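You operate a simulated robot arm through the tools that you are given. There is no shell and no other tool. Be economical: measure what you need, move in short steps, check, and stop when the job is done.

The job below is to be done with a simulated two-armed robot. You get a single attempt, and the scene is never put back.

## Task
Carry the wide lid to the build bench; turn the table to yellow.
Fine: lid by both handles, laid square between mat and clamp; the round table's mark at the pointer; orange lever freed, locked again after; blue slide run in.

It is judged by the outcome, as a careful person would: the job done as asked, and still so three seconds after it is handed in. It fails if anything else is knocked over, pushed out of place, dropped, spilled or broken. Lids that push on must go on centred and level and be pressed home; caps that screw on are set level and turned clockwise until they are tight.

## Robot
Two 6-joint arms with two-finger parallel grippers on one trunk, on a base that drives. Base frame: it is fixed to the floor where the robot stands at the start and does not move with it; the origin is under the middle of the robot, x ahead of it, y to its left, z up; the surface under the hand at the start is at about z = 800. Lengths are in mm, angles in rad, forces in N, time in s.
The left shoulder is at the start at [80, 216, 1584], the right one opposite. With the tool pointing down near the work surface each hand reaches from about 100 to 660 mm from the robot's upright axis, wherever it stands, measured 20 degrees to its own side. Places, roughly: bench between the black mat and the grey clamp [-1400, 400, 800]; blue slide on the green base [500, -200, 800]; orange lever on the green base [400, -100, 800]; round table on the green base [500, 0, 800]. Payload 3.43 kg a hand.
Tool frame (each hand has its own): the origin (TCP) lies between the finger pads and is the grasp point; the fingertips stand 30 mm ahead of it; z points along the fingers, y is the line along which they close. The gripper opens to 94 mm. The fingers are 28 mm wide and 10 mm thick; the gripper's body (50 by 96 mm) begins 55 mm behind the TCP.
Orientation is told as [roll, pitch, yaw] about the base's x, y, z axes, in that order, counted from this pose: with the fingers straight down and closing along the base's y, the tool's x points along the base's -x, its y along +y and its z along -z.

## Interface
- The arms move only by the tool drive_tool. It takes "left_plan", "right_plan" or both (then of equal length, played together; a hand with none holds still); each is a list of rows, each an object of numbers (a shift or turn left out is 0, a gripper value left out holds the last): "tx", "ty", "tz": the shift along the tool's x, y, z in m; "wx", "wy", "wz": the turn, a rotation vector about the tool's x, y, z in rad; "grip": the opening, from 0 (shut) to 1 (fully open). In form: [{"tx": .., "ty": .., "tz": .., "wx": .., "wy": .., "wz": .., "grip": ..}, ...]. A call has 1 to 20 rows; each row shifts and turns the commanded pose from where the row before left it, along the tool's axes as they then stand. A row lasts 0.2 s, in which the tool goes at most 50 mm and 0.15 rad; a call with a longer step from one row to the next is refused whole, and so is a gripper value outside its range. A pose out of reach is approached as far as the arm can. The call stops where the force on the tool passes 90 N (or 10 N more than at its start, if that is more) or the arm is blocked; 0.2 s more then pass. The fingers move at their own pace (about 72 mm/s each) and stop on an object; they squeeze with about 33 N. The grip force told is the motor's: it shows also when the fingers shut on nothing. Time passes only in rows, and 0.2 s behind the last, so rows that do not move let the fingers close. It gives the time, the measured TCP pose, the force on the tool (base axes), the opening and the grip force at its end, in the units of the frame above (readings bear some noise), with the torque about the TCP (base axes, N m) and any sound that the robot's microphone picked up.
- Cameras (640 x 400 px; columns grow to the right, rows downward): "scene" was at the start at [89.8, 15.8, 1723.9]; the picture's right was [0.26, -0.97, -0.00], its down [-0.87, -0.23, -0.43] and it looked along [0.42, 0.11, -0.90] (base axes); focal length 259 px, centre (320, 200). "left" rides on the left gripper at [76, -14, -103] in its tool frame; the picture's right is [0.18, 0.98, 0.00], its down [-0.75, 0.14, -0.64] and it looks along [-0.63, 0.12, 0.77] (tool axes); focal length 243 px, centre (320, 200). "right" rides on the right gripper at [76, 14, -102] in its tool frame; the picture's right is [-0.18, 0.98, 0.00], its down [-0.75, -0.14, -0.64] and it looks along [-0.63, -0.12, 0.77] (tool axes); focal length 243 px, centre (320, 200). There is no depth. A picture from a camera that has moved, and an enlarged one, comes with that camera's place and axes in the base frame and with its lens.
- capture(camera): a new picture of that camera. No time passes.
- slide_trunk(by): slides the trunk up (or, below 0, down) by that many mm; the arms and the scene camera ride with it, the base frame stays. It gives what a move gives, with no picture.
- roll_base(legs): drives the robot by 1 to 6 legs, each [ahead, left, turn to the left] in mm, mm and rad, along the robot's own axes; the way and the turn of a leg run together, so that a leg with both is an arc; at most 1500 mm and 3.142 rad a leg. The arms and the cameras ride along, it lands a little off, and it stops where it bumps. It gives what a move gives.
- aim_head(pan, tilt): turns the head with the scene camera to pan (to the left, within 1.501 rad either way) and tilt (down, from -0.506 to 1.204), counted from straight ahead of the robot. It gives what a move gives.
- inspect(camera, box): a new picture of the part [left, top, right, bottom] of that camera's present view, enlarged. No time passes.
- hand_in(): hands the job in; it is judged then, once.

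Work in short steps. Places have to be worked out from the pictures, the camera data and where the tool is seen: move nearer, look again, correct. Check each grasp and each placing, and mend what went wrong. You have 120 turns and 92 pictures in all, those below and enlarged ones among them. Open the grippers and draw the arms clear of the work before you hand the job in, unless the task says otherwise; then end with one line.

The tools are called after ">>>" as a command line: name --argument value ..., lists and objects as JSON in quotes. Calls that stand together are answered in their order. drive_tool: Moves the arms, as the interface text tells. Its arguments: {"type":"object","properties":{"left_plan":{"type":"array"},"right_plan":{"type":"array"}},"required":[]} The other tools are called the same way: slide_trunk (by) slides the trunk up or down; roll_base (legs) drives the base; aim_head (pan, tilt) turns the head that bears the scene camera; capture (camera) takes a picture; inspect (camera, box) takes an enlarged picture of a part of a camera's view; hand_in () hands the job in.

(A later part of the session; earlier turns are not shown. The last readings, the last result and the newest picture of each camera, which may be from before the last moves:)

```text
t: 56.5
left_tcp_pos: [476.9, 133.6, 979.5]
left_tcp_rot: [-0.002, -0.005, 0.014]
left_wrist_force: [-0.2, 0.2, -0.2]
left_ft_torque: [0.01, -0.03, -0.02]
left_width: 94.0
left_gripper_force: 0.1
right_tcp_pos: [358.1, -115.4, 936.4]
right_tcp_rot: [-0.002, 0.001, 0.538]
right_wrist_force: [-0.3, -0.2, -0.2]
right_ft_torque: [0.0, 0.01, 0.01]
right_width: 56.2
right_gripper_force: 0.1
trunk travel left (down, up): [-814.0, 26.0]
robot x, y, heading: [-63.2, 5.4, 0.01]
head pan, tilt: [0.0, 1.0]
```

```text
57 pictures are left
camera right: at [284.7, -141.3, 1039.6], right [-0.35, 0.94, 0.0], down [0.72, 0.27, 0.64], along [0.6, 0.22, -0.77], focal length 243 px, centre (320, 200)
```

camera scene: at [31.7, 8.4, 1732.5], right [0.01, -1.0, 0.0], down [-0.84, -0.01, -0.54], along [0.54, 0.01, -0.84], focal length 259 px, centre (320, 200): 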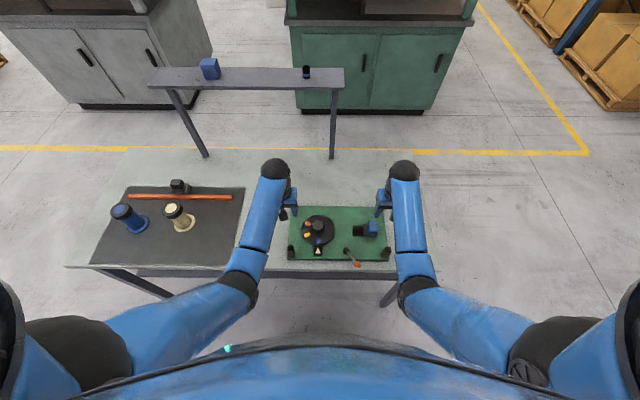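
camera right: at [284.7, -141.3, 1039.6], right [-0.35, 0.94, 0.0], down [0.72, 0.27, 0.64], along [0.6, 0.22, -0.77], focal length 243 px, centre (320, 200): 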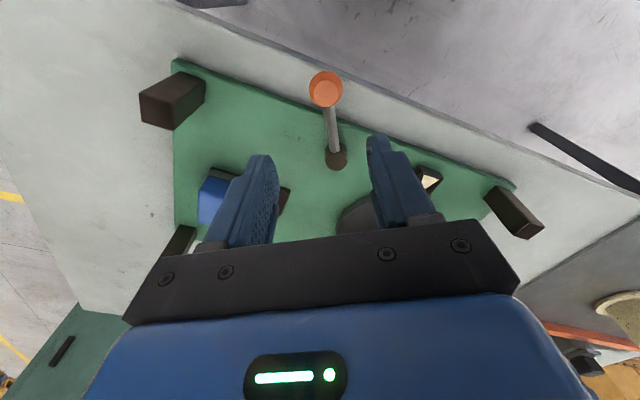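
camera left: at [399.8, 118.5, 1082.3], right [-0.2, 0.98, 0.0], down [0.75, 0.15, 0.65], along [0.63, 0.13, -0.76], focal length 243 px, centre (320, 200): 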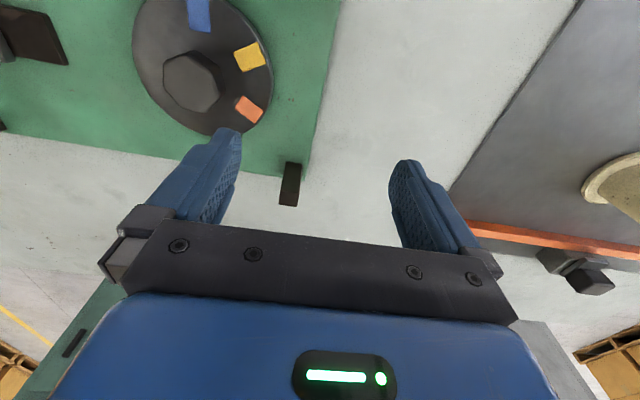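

The knob is confirmed at about (333, −118, 850). I'll shift over it and lower to TCP z≈858, then close.

>>> drive_tool --right_plan '[{"tx": 0.0228, "ty": 0.0106}, {"tz": 0.02}, {"tz": 0.02}, {"tz": 0.02}, {"tz": 0.01}, {"tz": 0.008}, {}]'

>>> capture --camera "right"

```text
t: 58.1
left_tcp_pos: [476.9, 134.7, 979.9]
left_tcp_rot: [-0.002, -0.005, 0.014]
left_wrist_force: [-0.4, 0.1, -0.7]
left_ft_torque: [0.02, 0.03, 0.06]
left_width: 93.7
left_gripper_force: 0.1
right_tcp_pos: [333.8, -117.1, 859.3]
right_tcp_rot: [-0.002, -0.002, 0.539]
right_wrist_force: [-0.3, -0.5, 0.4]
right_ft_torque: [0.02, -0.04, -0.02]
right_width: 56.5
right_gripper_force: 0.0
trunk travel left (down, up): [-814.0, 26.0]
robot x, y, heading: [-63.4, 6.9, 0.013]
head pan, tilt: [0.0, 1.0]
```

```text
56 pictures are left
camera right: at [260.2, -144.2, 960.9], right [-0.35, 0.94, 0.0], down [0.72, 0.27, 0.64], along [0.6, 0.22, -0.77], focal length 243 px, centre (320, 200)
```

right: 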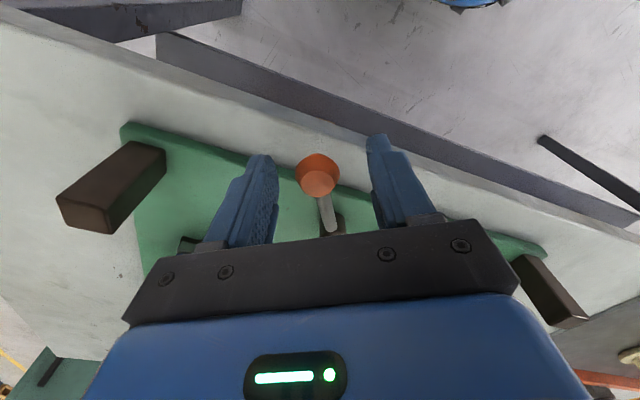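

The knob is between the pads. I'll close, then try a small tangential move toward the table side (+y).

>>> drive_tool --right_plan '[{"grip": 0}, {}, {}, {}]'

>>> drive_tool --right_plan '[{"ty": 0.003}, {"ty": 0.003}, {}]'

```text
t: 59.1
left_tcp_pos: [476.4, 132.2, 980.7]
left_tcp_rot: [0.001, -0.005, 0.015]
left_wrist_force: [-0.2, -0.2, -0.6]
left_ft_torque: [0.03, 0.01, -0.01]
left_width: 94.1
left_gripper_force: 0.1
right_tcp_pos: [334.3, -118.7, 858.5]
right_tcp_rot: [-0.002, -0.002, 0.54]
right_wrist_force: [3.6, -7.9, 3.7]
right_ft_torque: [-0.27, 0.07, -0.07]
right_width: 25.2
right_gripper_force: 44.6
trunk travel left (down, up): [-814.0, 26.0]
robot x, y, heading: [-66.3, 9.3, 0.018]
head pan, tilt: [0.0, 1.0]
```

```text
t: 59.9
left_tcp_pos: [477.4, 128.6, 980.5]
left_tcp_rot: [0.003, -0.002, 0.011]
left_wrist_force: [-0.3, 0.2, 0.3]
left_ft_torque: [-0.01, 0.05, -0.04]
left_width: 94.1
left_gripper_force: 0.0
right_tcp_pos: [333.4, -118.1, 857.8]
right_tcp_rot: [-0.004, -0.003, 0.538]
right_wrist_force: [18.8, -33.4, 11.9]
right_ft_torque: [-0.54, -0.08, -0.25]
right_width: 25.5
right_gripper_force: 45.3
trunk travel left (down, up): [-814.0, 26.0]
robot x, y, heading: [-64.1, 3.4, 0.013]
head pan, tilt: [0.0, 1.0]
```

It is stiff that way (38 N, no motion). I'll try the other way, toward −y.

>>> drive_tool --right_plan '[{"ty": -0.005}, {"ty": -0.005}, {"ty": -0.004}, {}]'

```text
t: 60.9
left_tcp_pos: [475.7, 134.7, 979.2]
left_tcp_rot: [-0.003, -0.007, 0.015]
left_wrist_force: [0.1, 0.0, 1.0]
left_ft_torque: [0.01, -0.02, 0.03]
left_width: 93.8
left_gripper_force: 0.0
right_tcp_pos: [335.1, -122.8, 858.1]
right_tcp_rot: [-0.002, 0.0, 0.54]
right_wrist_force: [-1.2, 7.7, 11.5]
right_ft_torque: [0.03, 0.38, 0.41]
right_width: 25.2
right_gripper_force: 44.6
trunk travel left (down, up): [-814.0, 26.0]
robot x, y, heading: [-65.1, 6.7, 0.012]
head pan, tilt: [0.0, 1.0]
```

It swings that way. I'll follow the arc about the pivot (radius ~68 mm) in small steps, turning the hand with it.

>>> drive_tool --right_plan '[{"wz": -0.08}, {"ty": -0.0068, "tx": -0.0003, "wz": -0.1}, {"ty": -0.0068, "tx": -0.0003, "wz": -0.1}, {"ty": -0.0068, "tx": -0.0003, "wz": -0.1}, {}]'

```text
t: 62.1
left_tcp_pos: [475.9, 132.0, 979.7]
left_tcp_rot: [-0.003, -0.005, 0.016]
left_wrist_force: [0.1, 0.7, -0.7]
left_ft_torque: [0.0, 0.0, 0.0]
left_width: 94.1
left_gripper_force: 0.0
right_tcp_pos: [350.6, -140.7, 859.4]
right_tcp_rot: [0.0, 0.0, 0.92]
right_wrist_force: [2.4, -4.9, 1.4]
right_ft_torque: [0.07, -0.14, -0.25]
right_width: 25.2
right_gripper_force: 45.0
trunk travel left (down, up): [-814.0, 26.0]
robot x, y, heading: [-66.7, 6.1, 0.011]
head pan, tilt: [0.0, 1.0]
```

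It moves freely, now at about 235°. Continuing the arc.

>>> drive_tool --right_plan '[{"ty": -0.0069, "tx": -0.0003, "wz": -0.1}, {"ty": -0.0069, "tx": -0.0003, "wz": -0.1}, {"ty": -0.0069, "tx": -0.0003, "wz": -0.1}, {"ty": -0.0069, "tx": -0.0003, "wz": -0.1}, {}]'

```text
t: 63.3
left_tcp_pos: [474.6, 132.5, 980.5]
left_tcp_rot: [0.001, -0.006, 0.013]
left_wrist_force: [-0.7, 0.0, -0.4]
left_ft_torque: [0.03, 0.0, 0.02]
left_width: 94.0
left_gripper_force: 0.0
right_tcp_pos: [374.5, -152.9, 858.6]
right_tcp_rot: [-0.002, 0.001, 1.321]
right_wrist_force: [-1.9, -7.6, 6.1]
right_ft_torque: [-0.5, 0.13, -0.05]
right_width: 25.0
right_gripper_force: 44.8
trunk travel left (down, up): [-814.0, 26.0]
robot x, y, heading: [-63.9, 7.8, 0.015]
head pan, tilt: [0.0, 1.0]
```

Now at about 257°. I'll continue to find the stop.

>>> drive_tool --right_plan '[{"ty": -0.0069, "tx": -0.0003, "wz": -0.1}, {"ty": -0.0069, "tx": -0.0003, "wz": -0.1}, {}]'

>>> inspect --camera "scene" --box '[275, 190, 405, 275]'

```text
t: 64.1
left_tcp_pos: [475.5, 132.2, 980.6]
left_tcp_rot: [0.0, -0.007, 0.014]
left_wrist_force: [-0.4, -0.3, -0.1]
left_ft_torque: [0.0, -0.01, -0.02]
left_width: 94.0
left_gripper_force: 0.0
right_tcp_pos: [388.3, -156.5, 859.3]
right_tcp_rot: [-0.002, 0.001, 1.52]
right_wrist_force: [0.9, -10.5, 1.9]
right_ft_torque: [-0.2, 0.01, -0.04]
right_width: 25.1
right_gripper_force: 45.7
trunk travel left (down, up): [-814.0, 26.0]
robot x, y, heading: [-66.8, 5.2, 0.01]
head pan, tilt: [0.0, 1.0]
```

```text
4.71 times, centred on (340, 232) of scene
camera zoom: at [35.2, 6.1, 1732.2], right [0.01, -1.0, 0.0], down [-0.84, -0.01, -0.54], along [0.54, 0.01, -0.84], focal length 1219 px, centre (226, 47)
```

zoom: 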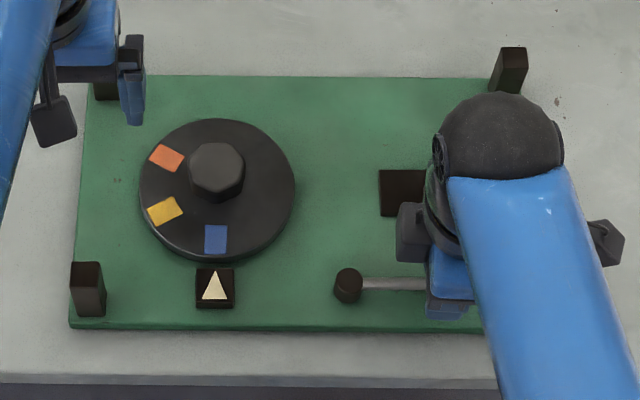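

The lever now points to −y. I'll test a bit further for a stop.

>>> drive_tool --right_plan '[{"ty": -0.0069, "wz": -0.1}, {"ty": -0.0069, "wz": -0.1}, {}]'

```text
t: 64.9
left_tcp_pos: [472.0, 134.8, 981.7]
left_tcp_rot: [-0.001, -0.009, 0.014]
left_wrist_force: [0.8, -0.4, -0.8]
left_ft_torque: [0.03, 0.01, 0.01]
left_width: 94.1
left_gripper_force: 0.0
right_tcp_pos: [397.3, -154.8, 859.0]
right_tcp_rot: [0.003, -0.003, 1.721]
right_wrist_force: [-25.4, -5.9, 7.2]
right_ft_torque: [0.43, 0.75, 0.2]
right_width: 25.5
right_gripper_force: 45.2
trunk travel left (down, up): [-814.0, 26.0]
robot x, y, heading: [-65.9, 6.0, 0.017]
head pan, tilt: [0.0, 1.0]
```

A stop is reached at about 275° (25 N), so the lever is freed. I'll release it, rise and move the right hand aside.

>>> drive_tool --right_plan '[{"ty": 0.002, "grip": 0.5}, {}, {}, {"tz": -0.02}, {"tz": -0.03}, {"tz": -0.03}, {"tz": -0.03, "tx": 0.02}, {"tx": 0.03}, {}]'

>>> inspect --camera "scene" --box '[275, 190, 405, 275]'

```text
t: 66.9
left_tcp_pos: [475.6, 134.5, 979.9]
left_tcp_rot: [-0.001, -0.005, 0.013]
left_wrist_force: [-0.9, 0.5, -0.9]
left_ft_torque: [-0.01, 0.04, -0.02]
left_width: 93.9
left_gripper_force: 0.1
right_tcp_pos: [409.9, -205.2, 969.6]
right_tcp_rot: [-0.003, 0.0, 1.721]
right_wrist_force: [0.0, 0.1, 0.2]
right_ft_torque: [-0.01, -0.03, 0.01]
right_width: 46.7
right_gripper_force: 0.0
trunk travel left (down, up): [-814.0, 26.0]
robot x, y, heading: [-63.4, 6.8, 0.014]
head pan, tilt: [0.0, 1.0]
```

```text
4.71 times, centred on (340, 232) of scene
camera zoom: at [35.2, 8.5, 1732.2], right [0.01, -1.0, 0.0], down [-0.84, -0.01, -0.54], along [0.54, 0.01, -0.84], focal length 1219 px, centre (226, 47)
```

zoom: 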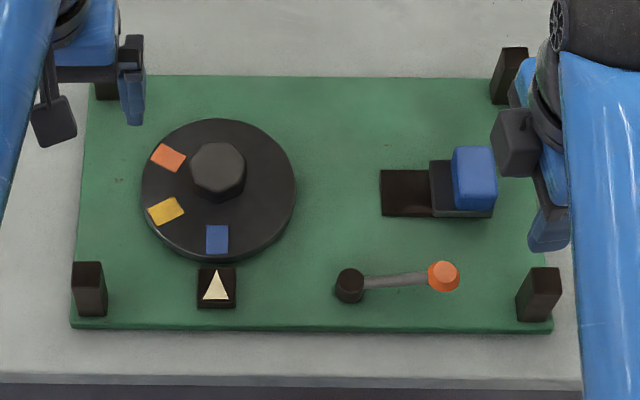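

Lever freed. Next the table: I'll bring the left hand over the hex knob (about (470, 22)) for a close look.

>>> drive_tool --left_plan '[{"ty": -0.04}, {"ty": -0.04}, {"ty": -0.03, "tx": 0.005}, {"tz": 0.02}, {}]'

>>> capture --camera "left"

```text
t: 68.1
left_tcp_pos: [471.3, 25.0, 959.0]
left_tcp_rot: [-0.001, -0.005, 0.014]
left_wrist_force: [0.5, 0.3, -0.6]
left_ft_torque: [0.03, -0.02, 0.01]
left_width: 94.1
left_gripper_force: 0.0
right_tcp_pos: [410.3, -204.5, 969.0]
right_tcp_rot: [-0.002, 0.001, 1.72]
right_wrist_force: [-0.7, 0.2, -0.8]
right_ft_torque: [-0.02, 0.0, -0.02]
right_width: 47.1
right_gripper_force: 0.0
trunk travel left (down, up): [-814.0, 26.0]
robot x, y, heading: [-62.2, 7.2, 0.013]
head pan, tilt: [0.0, 1.0]
```

```text
53 pictures are left
camera left: at [395.5, 9.7, 1062.0], right [-0.2, 0.98, 0.0], down [0.75, 0.15, 0.65], along [0.63, 0.13, -0.76], focal length 243 px, centre (320, 200)
```

left: 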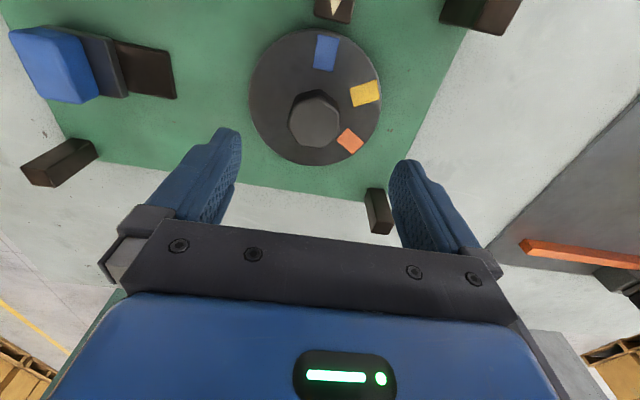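

>>> inspect --camera "left" --box '[230, 0, 410, 180]'

```text
2.22 times, centred on (320, 90) of left
camera zoom: at [395.5, 9.7, 1062.0], right [-0.2, 0.98, 0.0], down [0.75, 0.15, 0.65], along [0.63, 0.13, -0.76], focal length 539 px, centre (320, 444)
```

zoom: 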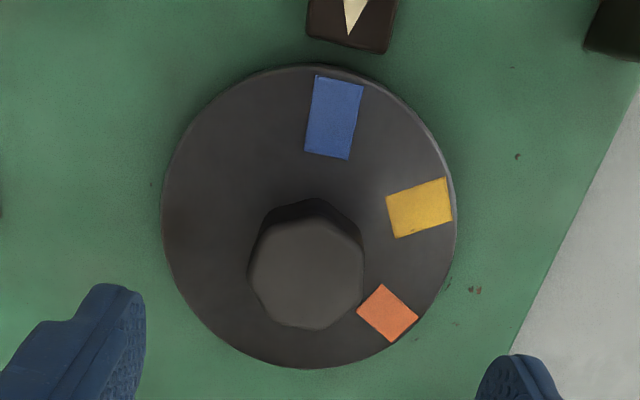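

I'll enlarge the knob in the scene view to judge its flats.

>>> inspect --camera "scene" --box '[300, 208, 340, 248]'

>>> inspect --camera "left" --box '[280, 80, 350, 150]'

```text
10.00 times, centred on (320, 228) of scene
camera zoom: at [36.0, 8.3, 1732.2], right [0.01, -1.0, 0.0], down [-0.84, -0.01, -0.54], along [0.54, 0.01, -0.84], focal length 2589 px, centre (320, -80)
```

zoom: 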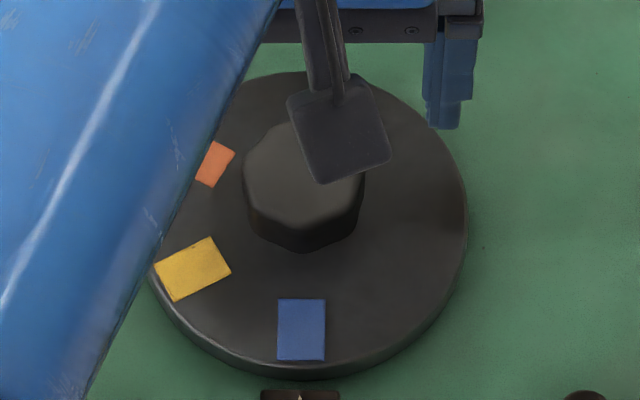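

```text
5.71 times, centred on (315, 115) of left
camera zoom: at [395.5, 9.7, 1062.0], right [-0.2, 0.98, 0.0], down [0.75, 0.15, 0.65], along [0.63, 0.13, -0.76], focal length 1386 px, centre (349, 686)
```

zoom: 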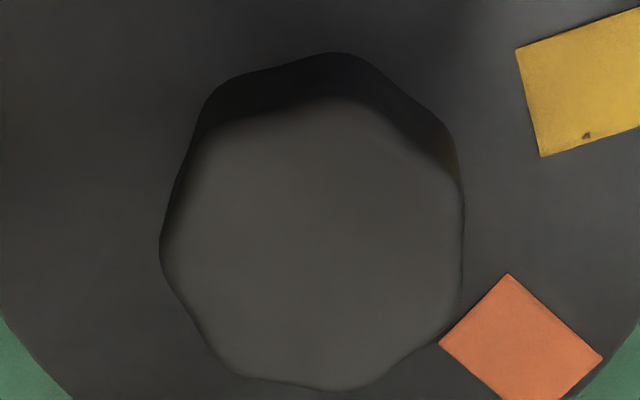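

The knob is a scalloped grip about 42 mm wide, centred at about (472, 22), top z≈855. I'll pre-turn the left hand by −30°, then lower over it.

>>> drive_tool --left_plan '[{"ty": -0.003, "wz": 0.135}, {"wz": 0.135}, {"wz": 0.135}, {"wz": 0.135, "grip": 0.8}, {"tz": 0.02}, {"tz": 0.02}, {"tz": 0.02}, {"tz": 0.01}, {"tz": 0.01}, {}]'

>>> capture --camera "left"

```text
t: 70.3
left_tcp_pos: [473.4, 20.0, 878.6]
left_tcp_rot: [0.002, -0.006, -0.525]
left_wrist_force: [0.2, 0.2, 0.5]
left_ft_torque: [0.01, 0.02, 0.04]
left_width: 75.3
left_gripper_force: 0.1
right_tcp_pos: [409.6, -205.4, 969.0]
right_tcp_rot: [-0.002, -0.001, 1.717]
right_wrist_force: [0.1, -0.9, -0.1]
right_ft_torque: [-0.03, -0.04, 0.01]
right_width: 47.0
right_gripper_force: 0.1
trunk travel left (down, up): [-814.0, 26.0]
robot x, y, heading: [-65.7, 7.0, 0.018]
head pan, tilt: [0.0, 1.0]
```

```text
49 pictures are left
camera left: at [399.0, 46.8, 981.8], right [0.33, 0.94, 0.0], down [0.72, -0.26, 0.65], along [0.61, -0.22, -0.76], focal length 243 px, centre (320, 200)
```

left: 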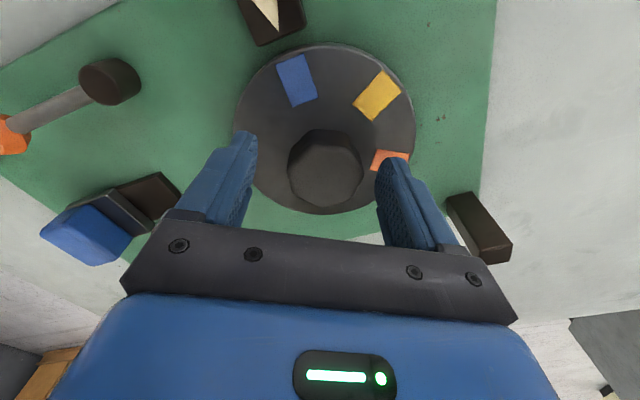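

The knob is slightly toward the robot and left of the hand's axis. I'll correct a few mm, lower to TCP z≈860 and read forces.

>>> drive_tool --left_plan '[{"tx": 0.004, "ty": 0.0023}, {"tz": 0.006}, {"tz": 0.006}, {"tz": 0.005}, {}]'

>>> capture --camera "left"

```text
t: 71.5
left_tcp_pos: [469.8, 23.6, 861.5]
left_tcp_rot: [0.002, -0.008, -0.524]
left_wrist_force: [-0.4, 1.0, -0.7]
left_ft_torque: [0.02, -0.01, -0.02]
left_width: 75.2
left_gripper_force: 0.1
right_tcp_pos: [410.7, -204.9, 969.7]
right_tcp_rot: [-0.002, -0.001, 1.719]
right_wrist_force: [0.9, 0.9, -0.3]
right_ft_torque: [-0.01, 0.03, -0.01]
right_width: 47.4
right_gripper_force: 0.1
trunk travel left (down, up): [-814.0, 26.0]
robot x, y, heading: [-67.5, 10.5, 0.013]
head pan, tilt: [0.0, 1.0]
```

```text
48 pictures are left
camera left: at [396.7, 50.4, 965.6], right [0.33, 0.94, 0.0], down [0.72, -0.26, 0.65], along [0.61, -0.22, -0.76], focal length 243 px, centre (320, 200)
```

left: 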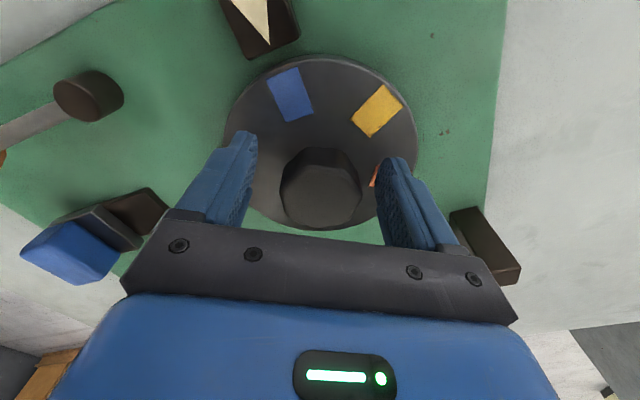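

The knob is centred at TCP level. I'll close on it.

>>> drive_tool --left_plan '[{"grip": 0}, {}, {}, {}]'

```text
t: 72.5
left_tcp_pos: [471.2, 26.1, 862.1]
left_tcp_rot: [0.002, -0.006, -0.525]
left_wrist_force: [6.7, 9.4, 4.8]
left_ft_torque: [0.34, 0.15, 0.13]
left_width: 46.6
left_gripper_force: 45.0
right_tcp_pos: [410.0, -202.0, 970.0]
right_tcp_rot: [0.001, 0.002, 1.72]
right_wrist_force: [0.6, 0.8, -0.2]
right_ft_torque: [-0.01, -0.03, 0.02]
right_width: 46.8
right_gripper_force: 0.0
trunk travel left (down, up): [-814.0, 26.0]
robot x, y, heading: [-63.5, 4.3, 0.014]
head pan, tilt: [0.0, 1.0]
```

Gripped (46.6 mm). I'll ease the side load and turn 0.25 rad counter-clockwise as a test.

>>> drive_tool --left_plan '[{"ty": 0.0012}, {"wz": -0.08}, {"wz": -0.08}, {"wz": -0.09}, {}]'

>>> inspect --camera "scene" --box '[275, 190, 405, 275]'

```text
t: 73.7
left_tcp_pos: [469.6, 23.5, 862.6]
left_tcp_rot: [-0.001, -0.007, -0.277]
left_wrist_force: [0.9, -4.1, 0.9]
left_ft_torque: [-0.36, -0.7, 0.0]
left_width: 46.6
left_gripper_force: 45.4
right_tcp_pos: [409.3, -206.6, 969.9]
right_tcp_rot: [-0.002, -0.001, 1.72]
right_wrist_force: [-0.2, 1.0, 0.2]
right_ft_torque: [0.01, -0.02, 0.04]
right_width: 47.0
right_gripper_force: 0.0
trunk travel left (down, up): [-814.0, 26.0]
robot x, y, heading: [-64.1, 3.7, 0.01]
head pan, tilt: [0.0, 1.0]
```

```text
4.71 times, centred on (340, 232) of scene
camera zoom: at [35.3, 7.5, 1732.2], right [0.01, -1.0, 0.0], down [-0.84, -0.01, -0.54], along [0.54, 0.01, -0.84], focal length 1219 px, centre (226, 47)
```

zoom: 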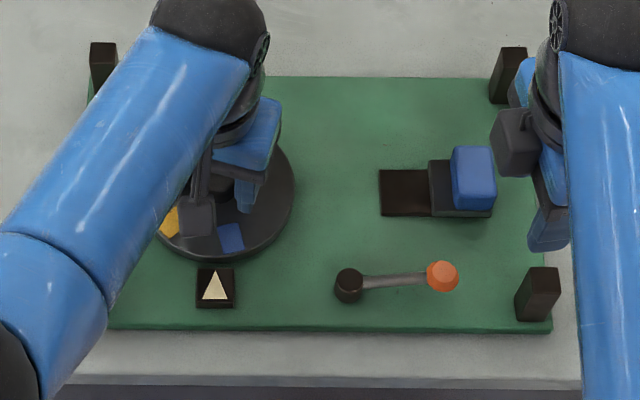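

The disc turns freely with the hand. I'll continue to a total of 60° (yaw ≈ +0.52).

>>> drive_tool --left_plan '[{"wz": -0.1}, {"wz": -0.1}, {"wz": -0.1}, {"wz": -0.1}, {"wz": -0.1}, {"wz": -0.1}, {"wz": -0.1}, {"wz": -0.1}, {}]'

>>> capture --camera "left"

>>> inspect --camera "scene" --box '[275, 190, 405, 275]'

```text
t: 75.7
left_tcp_pos: [472.5, 16.2, 863.8]
left_tcp_rot: [-0.003, -0.002, 0.523]
left_wrist_force: [-0.8, -44.5, -16.7]
left_ft_torque: [0.36, -0.03, -0.32]
left_width: 46.4
left_gripper_force: 45.1
right_tcp_pos: [411.6, -211.8, 968.2]
right_tcp_rot: [0.001, -0.005, 1.718]
right_wrist_force: [-0.1, 0.3, -0.3]
right_ft_torque: [-0.02, 0.01, 0.0]
right_width: 46.9
right_gripper_force: 0.0
trunk travel left (down, up): [-814.0, 26.0]
robot x, y, heading: [-65.7, 9.7, 0.017]
head pan, tilt: [0.0, 1.0]
```

```text
46 pictures are left
camera left: at [412.2, -33.7, 966.1], right [-0.65, 0.76, 0.0], down [0.58, 0.5, 0.64], along [0.49, 0.42, -0.77], focal length 243 px, centre (320, 200)
```

left: 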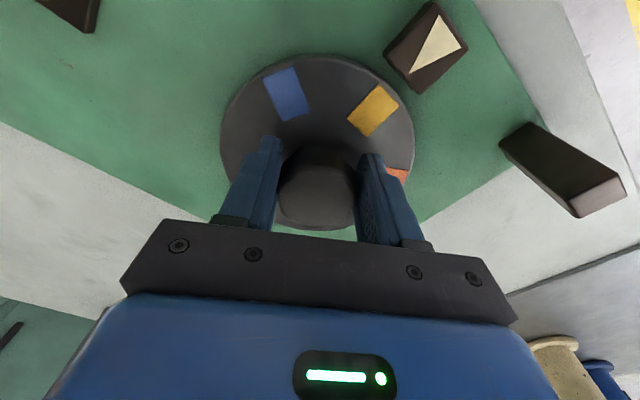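

```text
4.71 times, centred on (340, 232) of scene
camera zoom: at [38.1, -1.8, 1732.0], right [0.01, -1.0, -0.01], down [-0.84, -0.01, -0.54], along [0.54, 0.01, -0.84], focal length 1219 px, centre (226, 47)
```

zoom: 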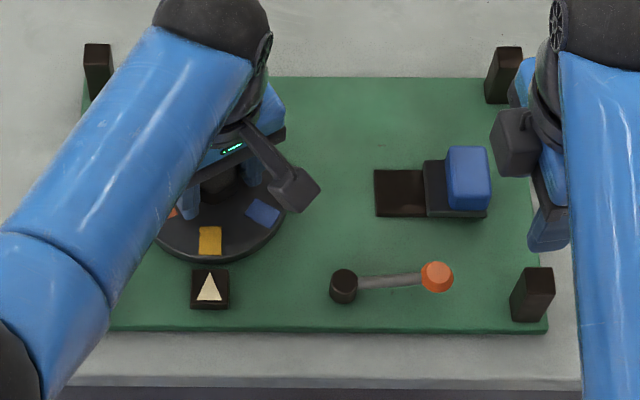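

The 44 N side load shows that I gripped about 10 mm off the knob's axis; the true centre is near (480, 21). I'll relieve this by shifting the hand −9 mm in y, then check the mark.

>>> drive_tool --left_plan '[{"tx": 0.0023, "ty": -0.0039}, {"tx": 0.0022, "ty": -0.0039}, {}]'

>>> inspect --camera "left" --box '[200, 0, 500, 188]'

>>> inspect --camera "scene" --box '[275, 190, 405, 275]'

```text
t: 76.5
left_tcp_pos: [471.7, 16.0, 863.5]
left_tcp_rot: [-0.003, -0.003, 0.528]
left_wrist_force: [1.2, -18.7, -4.6]
left_ft_torque: [-0.71, 1.07, -0.17]
left_width: 46.5
left_gripper_force: 45.3
right_tcp_pos: [410.4, -207.0, 967.5]
right_tcp_rot: [0.0, -0.002, 1.722]
right_wrist_force: [0.3, 0.3, -0.7]
right_ft_torque: [0.01, 0.03, 0.0]
right_width: 46.8
right_gripper_force: 0.1
trunk travel left (down, up): [-814.0, 26.0]
robot x, y, heading: [-65.0, 6.6, 0.016]
head pan, tilt: [0.0, 1.0]
```

```text
2.13 times, centred on (350, 94) of left
camera zoom: at [412.5, -34.3, 966.0], right [-0.65, 0.76, 0.0], down [0.58, 0.5, 0.64], along [0.49, 0.42, -0.76], focal length 516 px, centre (256, 426)
```

zoom: 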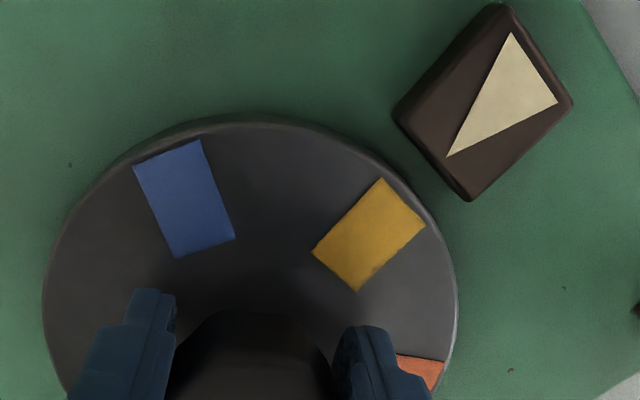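

```text
4.71 times, centred on (340, 232) of scene
camera zoom: at [36.7, 4.9, 1732.2], right [0.01, -1.0, 0.0], down [-0.84, -0.01, -0.54], along [0.54, 0.01, -0.84], focal length 1219 px, centre (226, 47)
```

zoom: 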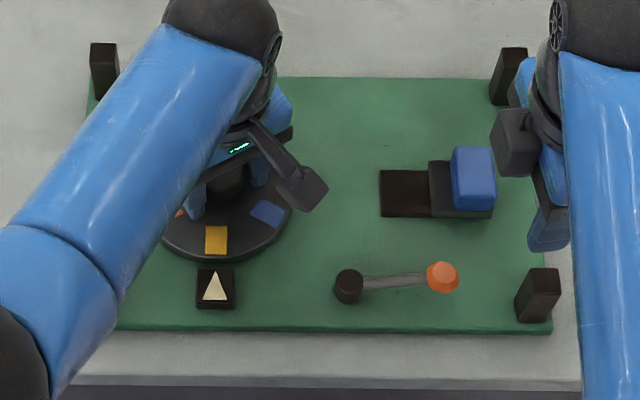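

Yellow now sits where blue was, at the pointer, and the fixture hasn't moved. I'll relieve the rest of the side load, open and rise.

>>> drive_tool --left_plan '[{"tx": 0.002, "ty": -0.0035}, {}, {"grip": 0.75}, {}, {}, {"tz": -0.02}, {"tz": -0.03}, {"tz": -0.03}, {"tz": -0.03}, {}]'

>>> drive_tool --left_plan '[{"wz": 0.13, "ty": 0.03}, {"wz": 0.13, "ty": 0.03}, {"wz": 0.13, "ty": 0.03}, {"wz": 0.13, "ty": 0.03}, {}]'

>>> inspect --camera "scene" --box '[275, 190, 405, 275]'

```text
t: 78.7
left_tcp_pos: [469.7, 12.7, 973.1]
left_tcp_rot: [-0.003, -0.003, 0.524]
left_wrist_force: [-0.1, 0.4, 0.3]
left_ft_torque: [-0.04, -0.02, -0.01]
left_width: 70.4
left_gripper_force: 0.1
right_tcp_pos: [410.4, -204.2, 969.6]
right_tcp_rot: [-0.002, 0.0, 1.719]
right_wrist_force: [0.0, -0.8, 1.0]
right_ft_torque: [0.01, 0.01, 0.0]
right_width: 47.0
right_gripper_force: 0.0
trunk travel left (down, up): [-814.0, 26.0]
robot x, y, heading: [-64.1, 6.0, 0.015]
head pan, tilt: [0.0, 1.0]
```

```text
t: 79.9
left_tcp_pos: [431.2, 122.9, 973.4]
left_tcp_rot: [-0.002, -0.005, 0.001]
left_wrist_force: [0.0, 0.1, 0.3]
left_ft_torque: [-0.01, 0.02, -0.02]
left_width: 70.4
left_gripper_force: 0.0
right_tcp_pos: [411.3, -203.7, 969.3]
right_tcp_rot: [-0.002, 0.0, 1.72]
right_wrist_force: [-1.0, 0.5, -0.8]
right_ft_torque: [0.02, 0.01, 0.0]
right_width: 47.0
right_gripper_force: 0.1
trunk travel left (down, up): [-814.0, 26.0]
robot x, y, heading: [-63.7, 7.4, 0.017]
head pan, tilt: [0.0, 1.0]
```

```text
4.71 times, centred on (340, 232) of scene
camera zoom: at [35.3, 8.6, 1732.2], right [0.01, -1.0, 0.0], down [-0.84, -0.01, -0.54], along [0.54, 0.01, -0.84], focal length 1219 px, centre (226, 47)
```

zoom: 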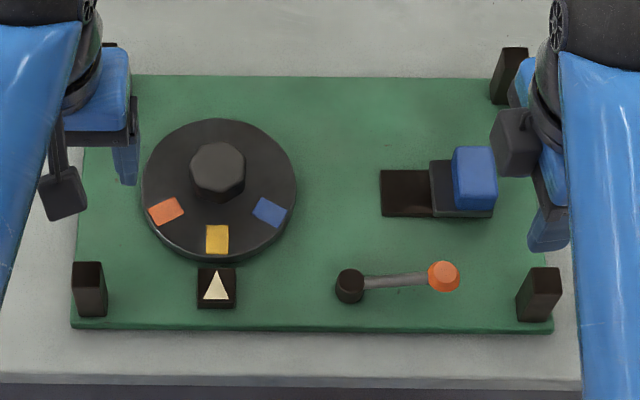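

The mark is well aligned. Now I'll relock the lever: right hand back over the knob (397, −155), down to z≈859 and grip.

>>> drive_tool --right_plan '[{"tx": -0.025, "ty": 0.003, "grip": 0.6}, {"tx": -0.0259, "ty": 0.0025}, {"tz": 0.03}, {"tz": 0.03}, {"tz": 0.02}, {"tz": 0.015}, {"tz": 0.015}, {}]'

>>> capture --camera "right"

```text
t: 81.7
left_tcp_pos: [433.0, 125.0, 972.6]
left_tcp_rot: [-0.001, -0.006, 0.003]
left_wrist_force: [0.0, -0.3, 0.0]
left_ft_torque: [-0.01, 0.03, 0.02]
left_width: 70.6
left_gripper_force: 0.0
right_tcp_pos: [396.4, -155.7, 858.4]
right_tcp_rot: [-0.001, 0.0, 1.718]
right_wrist_force: [0.2, 0.2, -0.4]
right_ft_torque: [-0.02, -0.05, 0.01]
right_width: 56.5
right_gripper_force: 0.1
trunk travel left (down, up): [-814.0, 26.0]
robot x, y, heading: [-65.7, 5.6, 0.007]
head pan, tilt: [0.0, 1.0]
```

```text
41 pictures are left
camera right: at [391.8, -231.8, 961.7], right [-1.0, 0.04, 0.0], down [0.03, 0.77, 0.64], along [0.02, 0.64, -0.77], focal length 243 px, centre (320, 200)
```

right: 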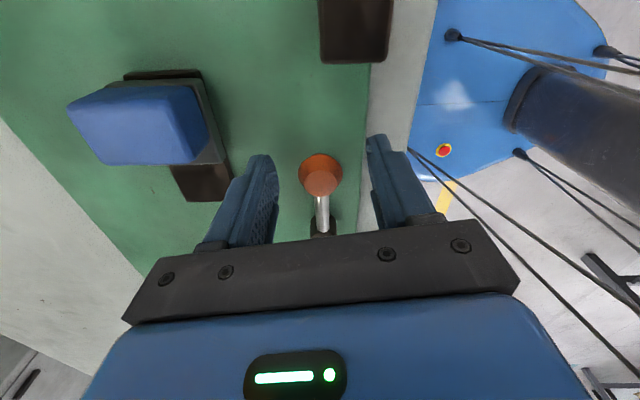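

Knob centred. I'll grip and swing it back in two stages.

>>> drive_tool --right_plan '[{"grip": 0}, {}, {}, {"ty": 0.0069, "tx": -0.0003, "wz": 0.1}, {"ty": 0.0069, "tx": -0.0003, "wz": 0.1}, {"ty": 0.0069, "tx": -0.0003, "wz": 0.1}, {"ty": 0.0069, "tx": -0.0003, "wz": 0.1}, {"ty": 0.0069, "tx": -0.0003, "wz": 0.1}, {}]'

```text
t: 83.7
left_tcp_pos: [433.3, 127.0, 973.1]
left_tcp_rot: [-0.004, -0.006, 0.005]
left_wrist_force: [-0.1, -1.2, -0.4]
left_ft_torque: [-0.01, 0.02, 0.0]
left_width: 70.6
left_gripper_force: 0.0
right_tcp_pos: [362.9, -148.1, 858.6]
right_tcp_rot: [-0.003, -0.002, 1.221]
right_wrist_force: [4.7, 18.6, 3.1]
right_ft_torque: [0.57, -0.21, 0.26]
right_width: 25.1
right_gripper_force: 45.4
trunk travel left (down, up): [-814.0, 26.0]
robot x, y, heading: [-66.8, 9.7, 0.016]
head pan, tilt: [0.0, 1.0]
```

Some radial load (19 N); I'll steer inward a little and go on.

>>> drive_tool --right_plan '[{"ty": 0.0007, "tx": -0.0019}, {"ty": 0.0069, "tx": -0.0006, "wz": 0.1}, {"ty": 0.0069, "tx": -0.0006, "wz": 0.1}, {"ty": 0.0069, "tx": -0.0006, "wz": 0.1}, {"ty": 0.0069, "tx": -0.0006, "wz": 0.1}, {}]'

```text
t: 85.1
left_tcp_pos: [433.3, 126.5, 971.3]
left_tcp_rot: [-0.002, -0.005, 0.005]
left_wrist_force: [-0.6, 0.0, -0.2]
left_ft_torque: [0.01, 0.02, 0.0]
left_width: 70.6
left_gripper_force: 0.1
right_tcp_pos: [342.1, -131.1, 859.4]
right_tcp_rot: [-0.005, -0.004, 0.817]
right_wrist_force: [15.6, 14.4, 20.5]
right_ft_torque: [-0.11, -0.03, 0.07]
right_width: 25.1
right_gripper_force: 45.3
trunk travel left (down, up): [-814.0, 26.0]
robot x, y, heading: [-65.9, 7.4, 0.013]
head pan, tilt: [0.0, 1.0]
```

I'll ease inward 2.5 mm and swing the last part to the stop.

>>> drive_tool --right_plan '[{"tx": -0.0025}, {"ty": 0.0065, "tx": -0.0006, "wz": 0.1}, {"ty": 0.0065, "tx": -0.0006, "wz": 0.1}, {"ty": 0.005, "wz": 0.07}, {}]'

>>> inspect --camera "scene" --box '[275, 190, 405, 275]'

```text
t: 86.3
left_tcp_pos: [433.4, 122.4, 972.4]
left_tcp_rot: [-0.002, -0.005, 0.004]
left_wrist_force: [-0.2, 0.2, -0.8]
left_ft_torque: [-0.01, -0.02, -0.01]
left_width: 70.5
left_gripper_force: 0.1
right_tcp_pos: [331.8, -120.4, 858.5]
right_tcp_rot: [-0.005, -0.002, 0.546]
right_wrist_force: [20.6, -10.8, 18.1]
right_ft_torque: [-0.02, -0.33, -0.13]
right_width: 25.2
right_gripper_force: 45.3
trunk travel left (down, up): [-814.0, 26.0]
robot x, y, heading: [-66.5, 7.8, 0.016]
head pan, tilt: [0.0, 1.0]
```

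```text
4.71 times, centred on (340, 232) of scene
camera zoom: at [37.6, 7.7, 1732.1], right [0.01, -1.0, 0.0], down [-0.84, -0.01, -0.54], along [0.54, 0.01, -0.84], focal length 1219 px, centre (226, 47)
```

zoom: 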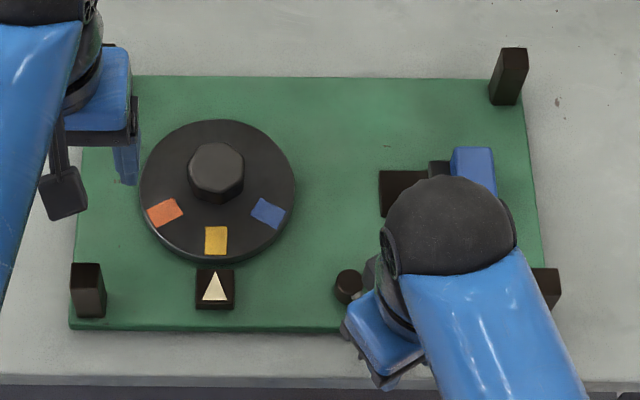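

It's at or near the lock stop; I'll push a little more to seat it.

>>> drive_tool --right_plan '[{"ty": 0.002, "tx": -0.001}, {"ty": 0.002}, {}]'

```text
t: 87.1
left_tcp_pos: [434.4, 119.2, 972.9]
left_tcp_rot: [0.001, -0.003, 0.004]
left_wrist_force: [-0.1, 0.6, -0.1]
left_ft_torque: [0.0, 0.01, 0.02]
left_width: 70.6
left_gripper_force: 0.0
right_tcp_pos: [332.3, -119.5, 857.9]
right_tcp_rot: [-0.005, -0.003, 0.548]
right_wrist_force: [26.2, -32.7, 21.8]
right_ft_torque: [-0.42, -0.59, -0.21]
right_width: 25.0
right_gripper_force: 44.8
trunk travel left (down, up): [-814.0, 26.0]
robot x, y, heading: [-61.8, 6.6, 0.007]
head pan, tilt: [0.0, 1.0]
```

Seated at the stop. I'll ease the load, open and rise.

>>> drive_tool --right_plan '[{"ty": -0.004}, {"grip": 0.6}, {}, {}, {"tz": -0.02}, {"tz": -0.03}, {"tz": -0.03}, {"tz": -0.02}, {}]'

>>> drive_tool --right_plan '[{"wz": 0.13, "ty": -0.03}, {"wz": 0.13, "ty": -0.03}, {"wz": 0.13, "ty": -0.03}, {"wz": 0.13}, {}]'

>>> inspect --camera "scene" --box '[275, 190, 405, 275]'

>>> capture --camera "right"

```text
t: 89.1
left_tcp_pos: [431.6, 125.1, 972.7]
left_tcp_rot: [-0.002, -0.004, 0.004]
left_wrist_force: [-1.6, 0.1, -0.4]
left_ft_torque: [0.03, 0.0, 0.02]
left_width: 70.3
left_gripper_force: 0.1
right_tcp_pos: [328.6, -116.4, 956.5]
right_tcp_rot: [-0.001, 0.001, 0.548]
right_wrist_force: [0.1, 0.1, -0.2]
right_ft_torque: [-0.02, 0.02, 0.02]
right_width: 56.3
right_gripper_force: 0.1
trunk travel left (down, up): [-814.0, 26.0]
robot x, y, heading: [-66.4, 7.8, 0.014]
head pan, tilt: [0.0, 1.0]
```

```text
t: 90.3
left_tcp_pos: [431.4, 125.3, 973.2]
left_tcp_rot: [-0.001, -0.006, 0.003]
left_wrist_force: [-0.1, 0.4, -1.0]
left_ft_torque: [0.01, 0.02, 0.01]
left_width: 70.7
left_gripper_force: 0.0
right_tcp_pos: [366.4, -197.9, 957.6]
right_tcp_rot: [0.0, 0.0, 0.028]
right_wrist_force: [-0.1, 0.4, 0.0]
right_ft_torque: [-0.01, -0.02, 0.02]
right_width: 56.6
right_gripper_force: 0.1
trunk travel left (down, up): [-814.0, 26.0]
robot x, y, heading: [-64.5, 9.3, 0.014]
head pan, tilt: [0.0, 1.0]
```

```text
4.71 times, centred on (340, 232) of scene
camera zoom: at [35.6, 8.9, 1732.2], right [0.01, -1.0, 0.0], down [-0.84, -0.01, -0.54], along [0.54, 0.01, -0.84], focal length 1219 px, centre (226, 47)
```

zoom: 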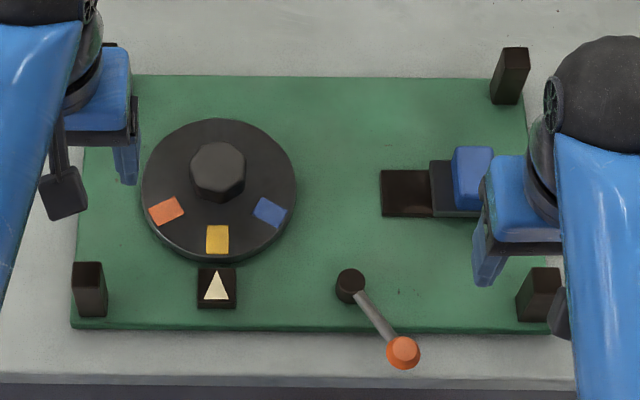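

```text
38 pictures are left
camera right: at [288.9, -185.9, 1060.0], right [0.16, 0.99, 0.0], down [0.76, -0.12, 0.64], along [0.64, -0.1, -0.77], focal length 243 px, centre (320, 200)
```

right: 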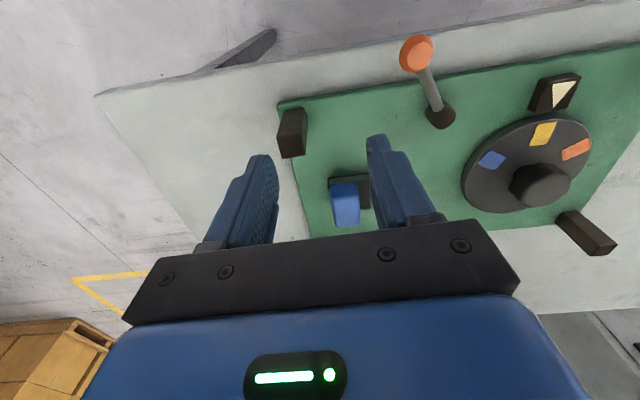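

The lever is back at its locked place exactly. Now the slide: the blue block is at about (475, −185), and it should run toward +y into the open slot. I'll bring the right hand above it.

>>> drive_tool --right_plan '[{"tx": -0.035, "ty": 0.005}, {"tx": -0.035, "ty": 0.005}, {"tx": -0.032, "ty": 0.004}, {"tz": 0.015}, {}]'

>>> capture --camera "right"

```text
t: 91.5
left_tcp_pos: [431.1, 122.9, 972.4]
left_tcp_rot: [-0.002, -0.006, 0.002]
left_wrist_force: [0.3, 0.4, -0.7]
left_ft_torque: [0.0, -0.02, -0.01]
left_width: 70.7
left_gripper_force: 0.1
right_tcp_pos: [468.3, -182.7, 944.9]
right_tcp_rot: [0.001, -0.003, 0.029]
right_wrist_force: [-1.0, -0.4, 0.3]
right_ft_torque: [-0.03, -0.02, -0.02]
right_width: 56.4
right_gripper_force: 0.1
trunk travel left (down, up): [-814.0, 26.0]
robot x, y, heading: [-63.9, 6.0, 0.013]
head pan, tilt: [0.0, 1.0]
```

```text
37 pictures are left
camera right: at [390.8, -170.2, 1046.2], right [0.15, 0.99, 0.0], down [0.76, -0.12, 0.64], along [0.64, -0.1, -0.77], focal length 243 px, centre (320, 200)
```

right: 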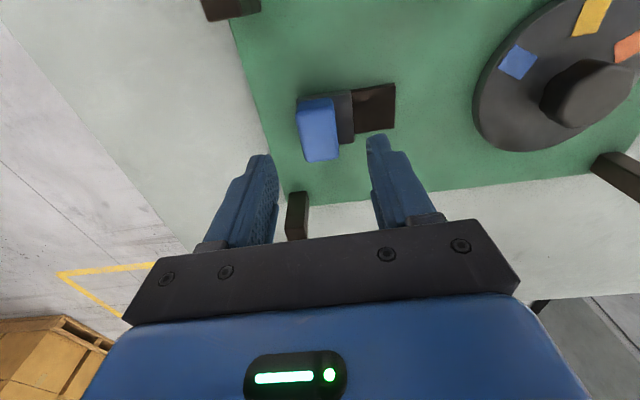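

The block top is centred at about (477, −184, 865). I'll lower over it to TCP z≈868 and check.

>>> drive_tool --right_plan '[{"tx": -0.009, "ty": -0.001}, {"tz": 0.02}, {"tz": 0.02}, {"tz": 0.02}, {"tz": 0.01}, {"tz": 0.007}, {}]'

>>> capture --camera "right"

```text
t: 93.1
left_tcp_pos: [432.8, 123.4, 972.5]
left_tcp_rot: [-0.002, -0.005, 0.003]
left_wrist_force: [0.2, 0.5, 0.0]
left_ft_torque: [-0.04, 0.01, -0.03]
left_width: 70.6
left_gripper_force: 0.0
right_tcp_pos: [477.3, -181.4, 867.1]
right_tcp_rot: [0.0, -0.002, 0.029]
right_wrist_force: [0.8, 0.5, 0.0]
right_ft_torque: [0.01, 0.02, 0.05]
right_width: 56.4
right_gripper_force: 0.1
trunk travel left (down, up): [-814.0, 26.0]
robot x, y, heading: [-65.0, 7.2, 0.013]
head pan, tilt: [0.0, 1.0]
```

```text
36 pictures are left
camera right: at [400.0, -169.9, 968.9], right [0.16, 0.99, 0.0], down [0.76, -0.12, 0.64], along [0.64, -0.1, -0.77], focal length 243 px, centre (320, 200)
```

right: 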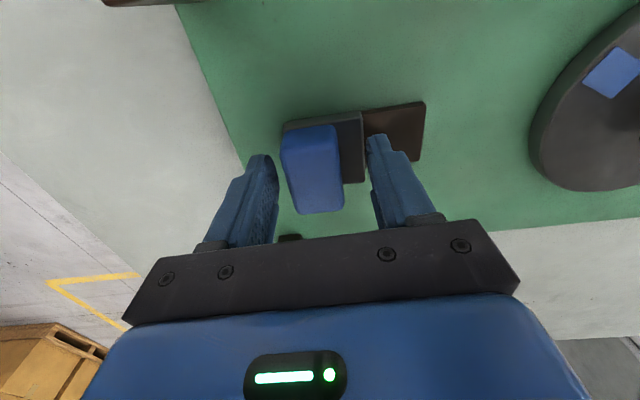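

The block lies between the fingers, about 4 mm to the right. I'll centre, close, and try moving it 10 mm toward +y.

>>> drive_tool --right_plan '[{"ty": -0.004, "tz": 0.002}, {"grip": 0}, {}, {}, {"ty": 0.005}, {"ty": 0.005}, {}]'

```text
t: 94.7
left_tcp_pos: [431.9, 124.0, 972.6]
left_tcp_rot: [-0.002, -0.003, 0.004]
left_wrist_force: [-0.1, 0.9, 0.0]
left_ft_torque: [0.0, 0.04, -0.01]
left_width: 70.3
left_gripper_force: 0.0
right_tcp_pos: [477.6, -176.1, 864.1]
right_tcp_rot: [-0.001, -0.001, 0.028]
right_wrist_force: [-2.0, -0.2, 1.6]
right_ft_torque: [-0.37, 0.55, -1.88]
right_width: 32.7
right_gripper_force: 45.3
trunk travel left (down, up): [-814.0, 26.0]
robot x, y, heading: [-63.9, 4.2, 0.019]
head pan, tilt: [0.0, 1.0]
```

It slides with hardly any force. I'll correct the small yaw and continue until it meets the end.

>>> drive_tool --right_plan '[{"ty": 0.006, "wz": 0.025}, {"ty": 0.006}, {"ty": 0.006}, {"ty": 0.005}, {}]'

>>> inspect --camera "scene" --box '[275, 190, 405, 275]'

```text
t: 95.9
left_tcp_pos: [431.7, 123.8, 972.0]
left_tcp_rot: [-0.002, -0.007, 0.003]
left_wrist_force: [-0.6, -0.4, -0.7]
left_ft_torque: [0.01, 0.01, 0.0]
left_width: 70.7
left_gripper_force: 0.1
right_tcp_pos: [477.8, -153.2, 865.0]
right_tcp_rot: [-0.001, -0.001, 0.003]
right_wrist_force: [-0.1, 0.8, -1.0]
right_ft_torque: [-0.02, -0.36, -0.64]
right_width: 31.9
right_gripper_force: 45.2
trunk travel left (down, up): [-814.0, 26.0]
robot x, y, heading: [-68.4, 4.3, 0.016]
head pan, tilt: [0.0, 1.0]
```

```text
4.71 times, centred on (340, 232) of scene
camera zoom: at [35.5, 8.3, 1732.2], right [0.01, -1.0, 0.0], down [-0.84, -0.01, -0.54], along [0.54, 0.01, -0.84], focal length 1219 px, centre (226, 47)
```

zoom: 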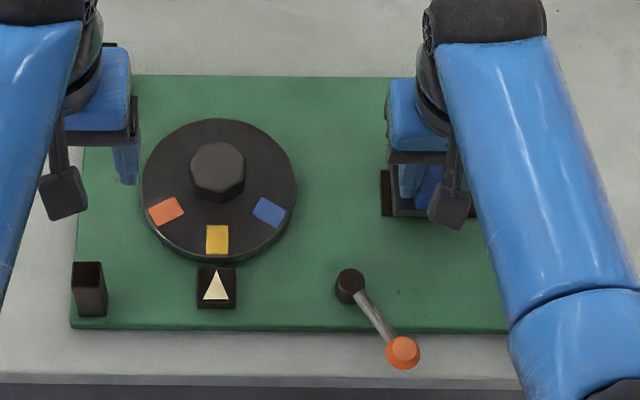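

About 10 mm of slot remains. I'll continue in small steps to the stop.

>>> drive_tool --right_plan '[{"ty": 0.004}, {"ty": 0.004}, {"ty": 0.003}, {"ty": 0.002}, {}]'

```text
t: 97.1
left_tcp_pos: [433.2, 123.4, 973.0]
left_tcp_rot: [-0.003, -0.005, 0.004]
left_wrist_force: [0.1, -0.5, 0.6]
left_ft_torque: [0.02, 0.02, 0.0]
left_width: 70.4
left_gripper_force: 0.0
right_tcp_pos: [477.0, -141.3, 865.8]
right_tcp_rot: [0.0, -0.002, 0.004]
right_wrist_force: [2.1, -0.1, -2.7]
right_ft_torque: [-0.22, -0.73, -0.96]
right_width: 31.7
right_gripper_force: 44.5
trunk travel left (down, up): [-814.0, 26.0]
robot x, y, heading: [-66.4, 9.2, 0.014]
head pan, tilt: [0.0, 1.0]
```

No stop yet; a few mm more.

>>> drive_tool --right_plan '[{"ty": 0.003}, {"ty": 0.003}, {"ty": 0.002}, {}]'

>>> inspect --camera "scene" --box '[335, 210, 395, 250]'

```text
t: 98.1
left_tcp_pos: [432.3, 123.0, 973.4]
left_tcp_rot: [-0.002, -0.007, 0.004]
left_wrist_force: [0.3, 0.1, -0.3]
left_ft_torque: [-0.02, -0.02, -0.02]
left_width: 70.4
left_gripper_force: 0.1
right_tcp_pos: [477.7, -132.9, 864.3]
right_tcp_rot: [0.001, -0.002, 0.004]
right_wrist_force: [-2.2, -1.0, -0.4]
right_ft_torque: [-0.16, -0.86, -0.92]
right_width: 32.1
right_gripper_force: 44.8
trunk travel left (down, up): [-814.0, 26.0]
robot x, y, heading: [-67.4, 7.8, 0.015]
head pan, tilt: [0.0, 1.0]
```

```text
10.00 times, centred on (365, 230) of scene
camera zoom: at [35.1, 8.2, 1732.2], right [0.01, -1.0, 0.0], down [-0.84, -0.01, -0.54], along [0.54, 0.01, -0.84], focal length 2589 px, centre (-130, -100)
```

zoom: 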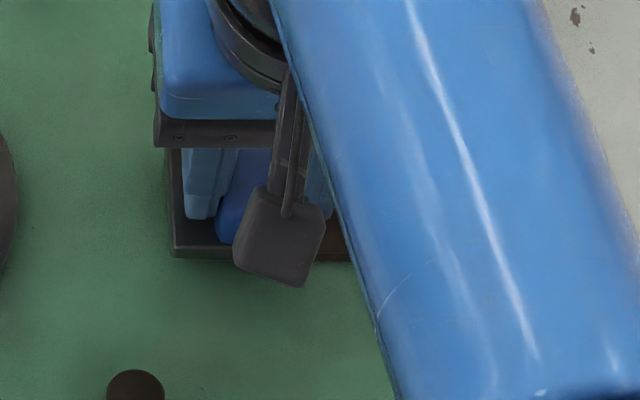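

No stop felt yet and the slide base appears at the slot's left end. I'll look with the right camera before going further.

>>> capture --camera "right"

>>> inspect --camera "left" --box '[0, 0, 320, 200]'

```text
33 pictures are left
camera right: at [400.2, -118.3, 967.3], right [0.18, 0.98, 0.0], down [0.75, -0.14, 0.64], along [0.63, -0.12, -0.77], focal length 243 px, centre (320, 200)
```

right: 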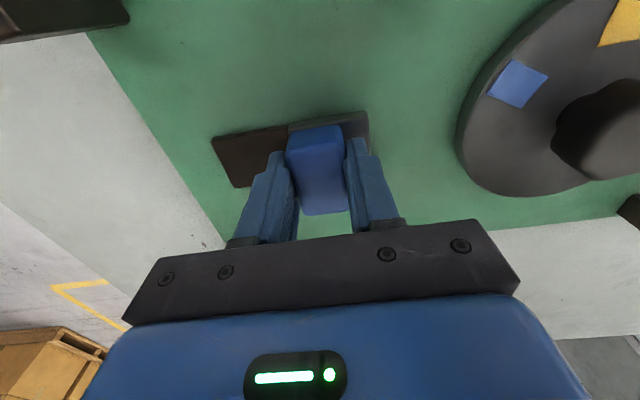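

```text
2.00 times, centred on (160, 100) of left
camera zoom: at [354.8, 109.5, 1075.7], right [-0.19, 0.98, 0.0], down [0.75, 0.14, 0.65], along [0.64, 0.12, -0.76], focal length 485 px, centre (640, 400)
```

zoom: 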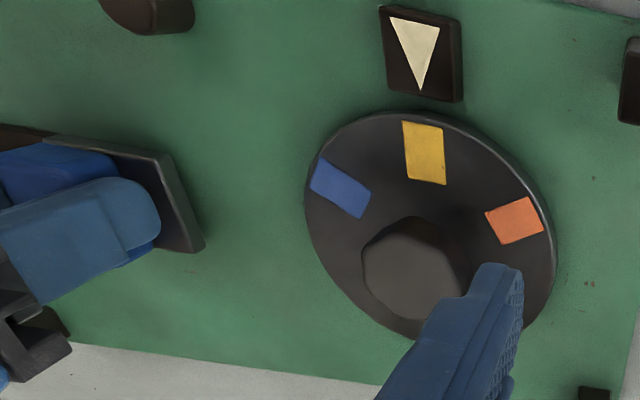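

The slide end seems at or slightly past the dark strip's end, with no resistance so far. "Run in" means to its stop, so I'll push on gently to feel for it.

>>> drive_tool --right_plan '[{"ty": 0.003}, {"ty": 0.003}, {"ty": 0.002}, {}]'

```text
t: 99.1
left_tcp_pos: [431.5, 123.5, 973.3]
left_tcp_rot: [-0.003, -0.006, 0.005]
left_wrist_force: [-0.3, 0.2, 0.0]
left_ft_torque: [0.0, 0.01, -0.01]
left_width: 70.6
left_gripper_force: 0.0
right_tcp_pos: [476.9, -124.1, 864.9]
right_tcp_rot: [0.001, -0.002, 0.005]
right_wrist_force: [3.6, -1.4, 8.8]
right_ft_torque: [0.02, 1.67, -1.17]
right_width: 31.9
right_gripper_force: 44.5
trunk travel left (down, up): [-814.0, 26.0]
robot x, y, heading: [-67.5, 5.9, 0.012]
head pan, tilt: [0.0, 1.0]
```

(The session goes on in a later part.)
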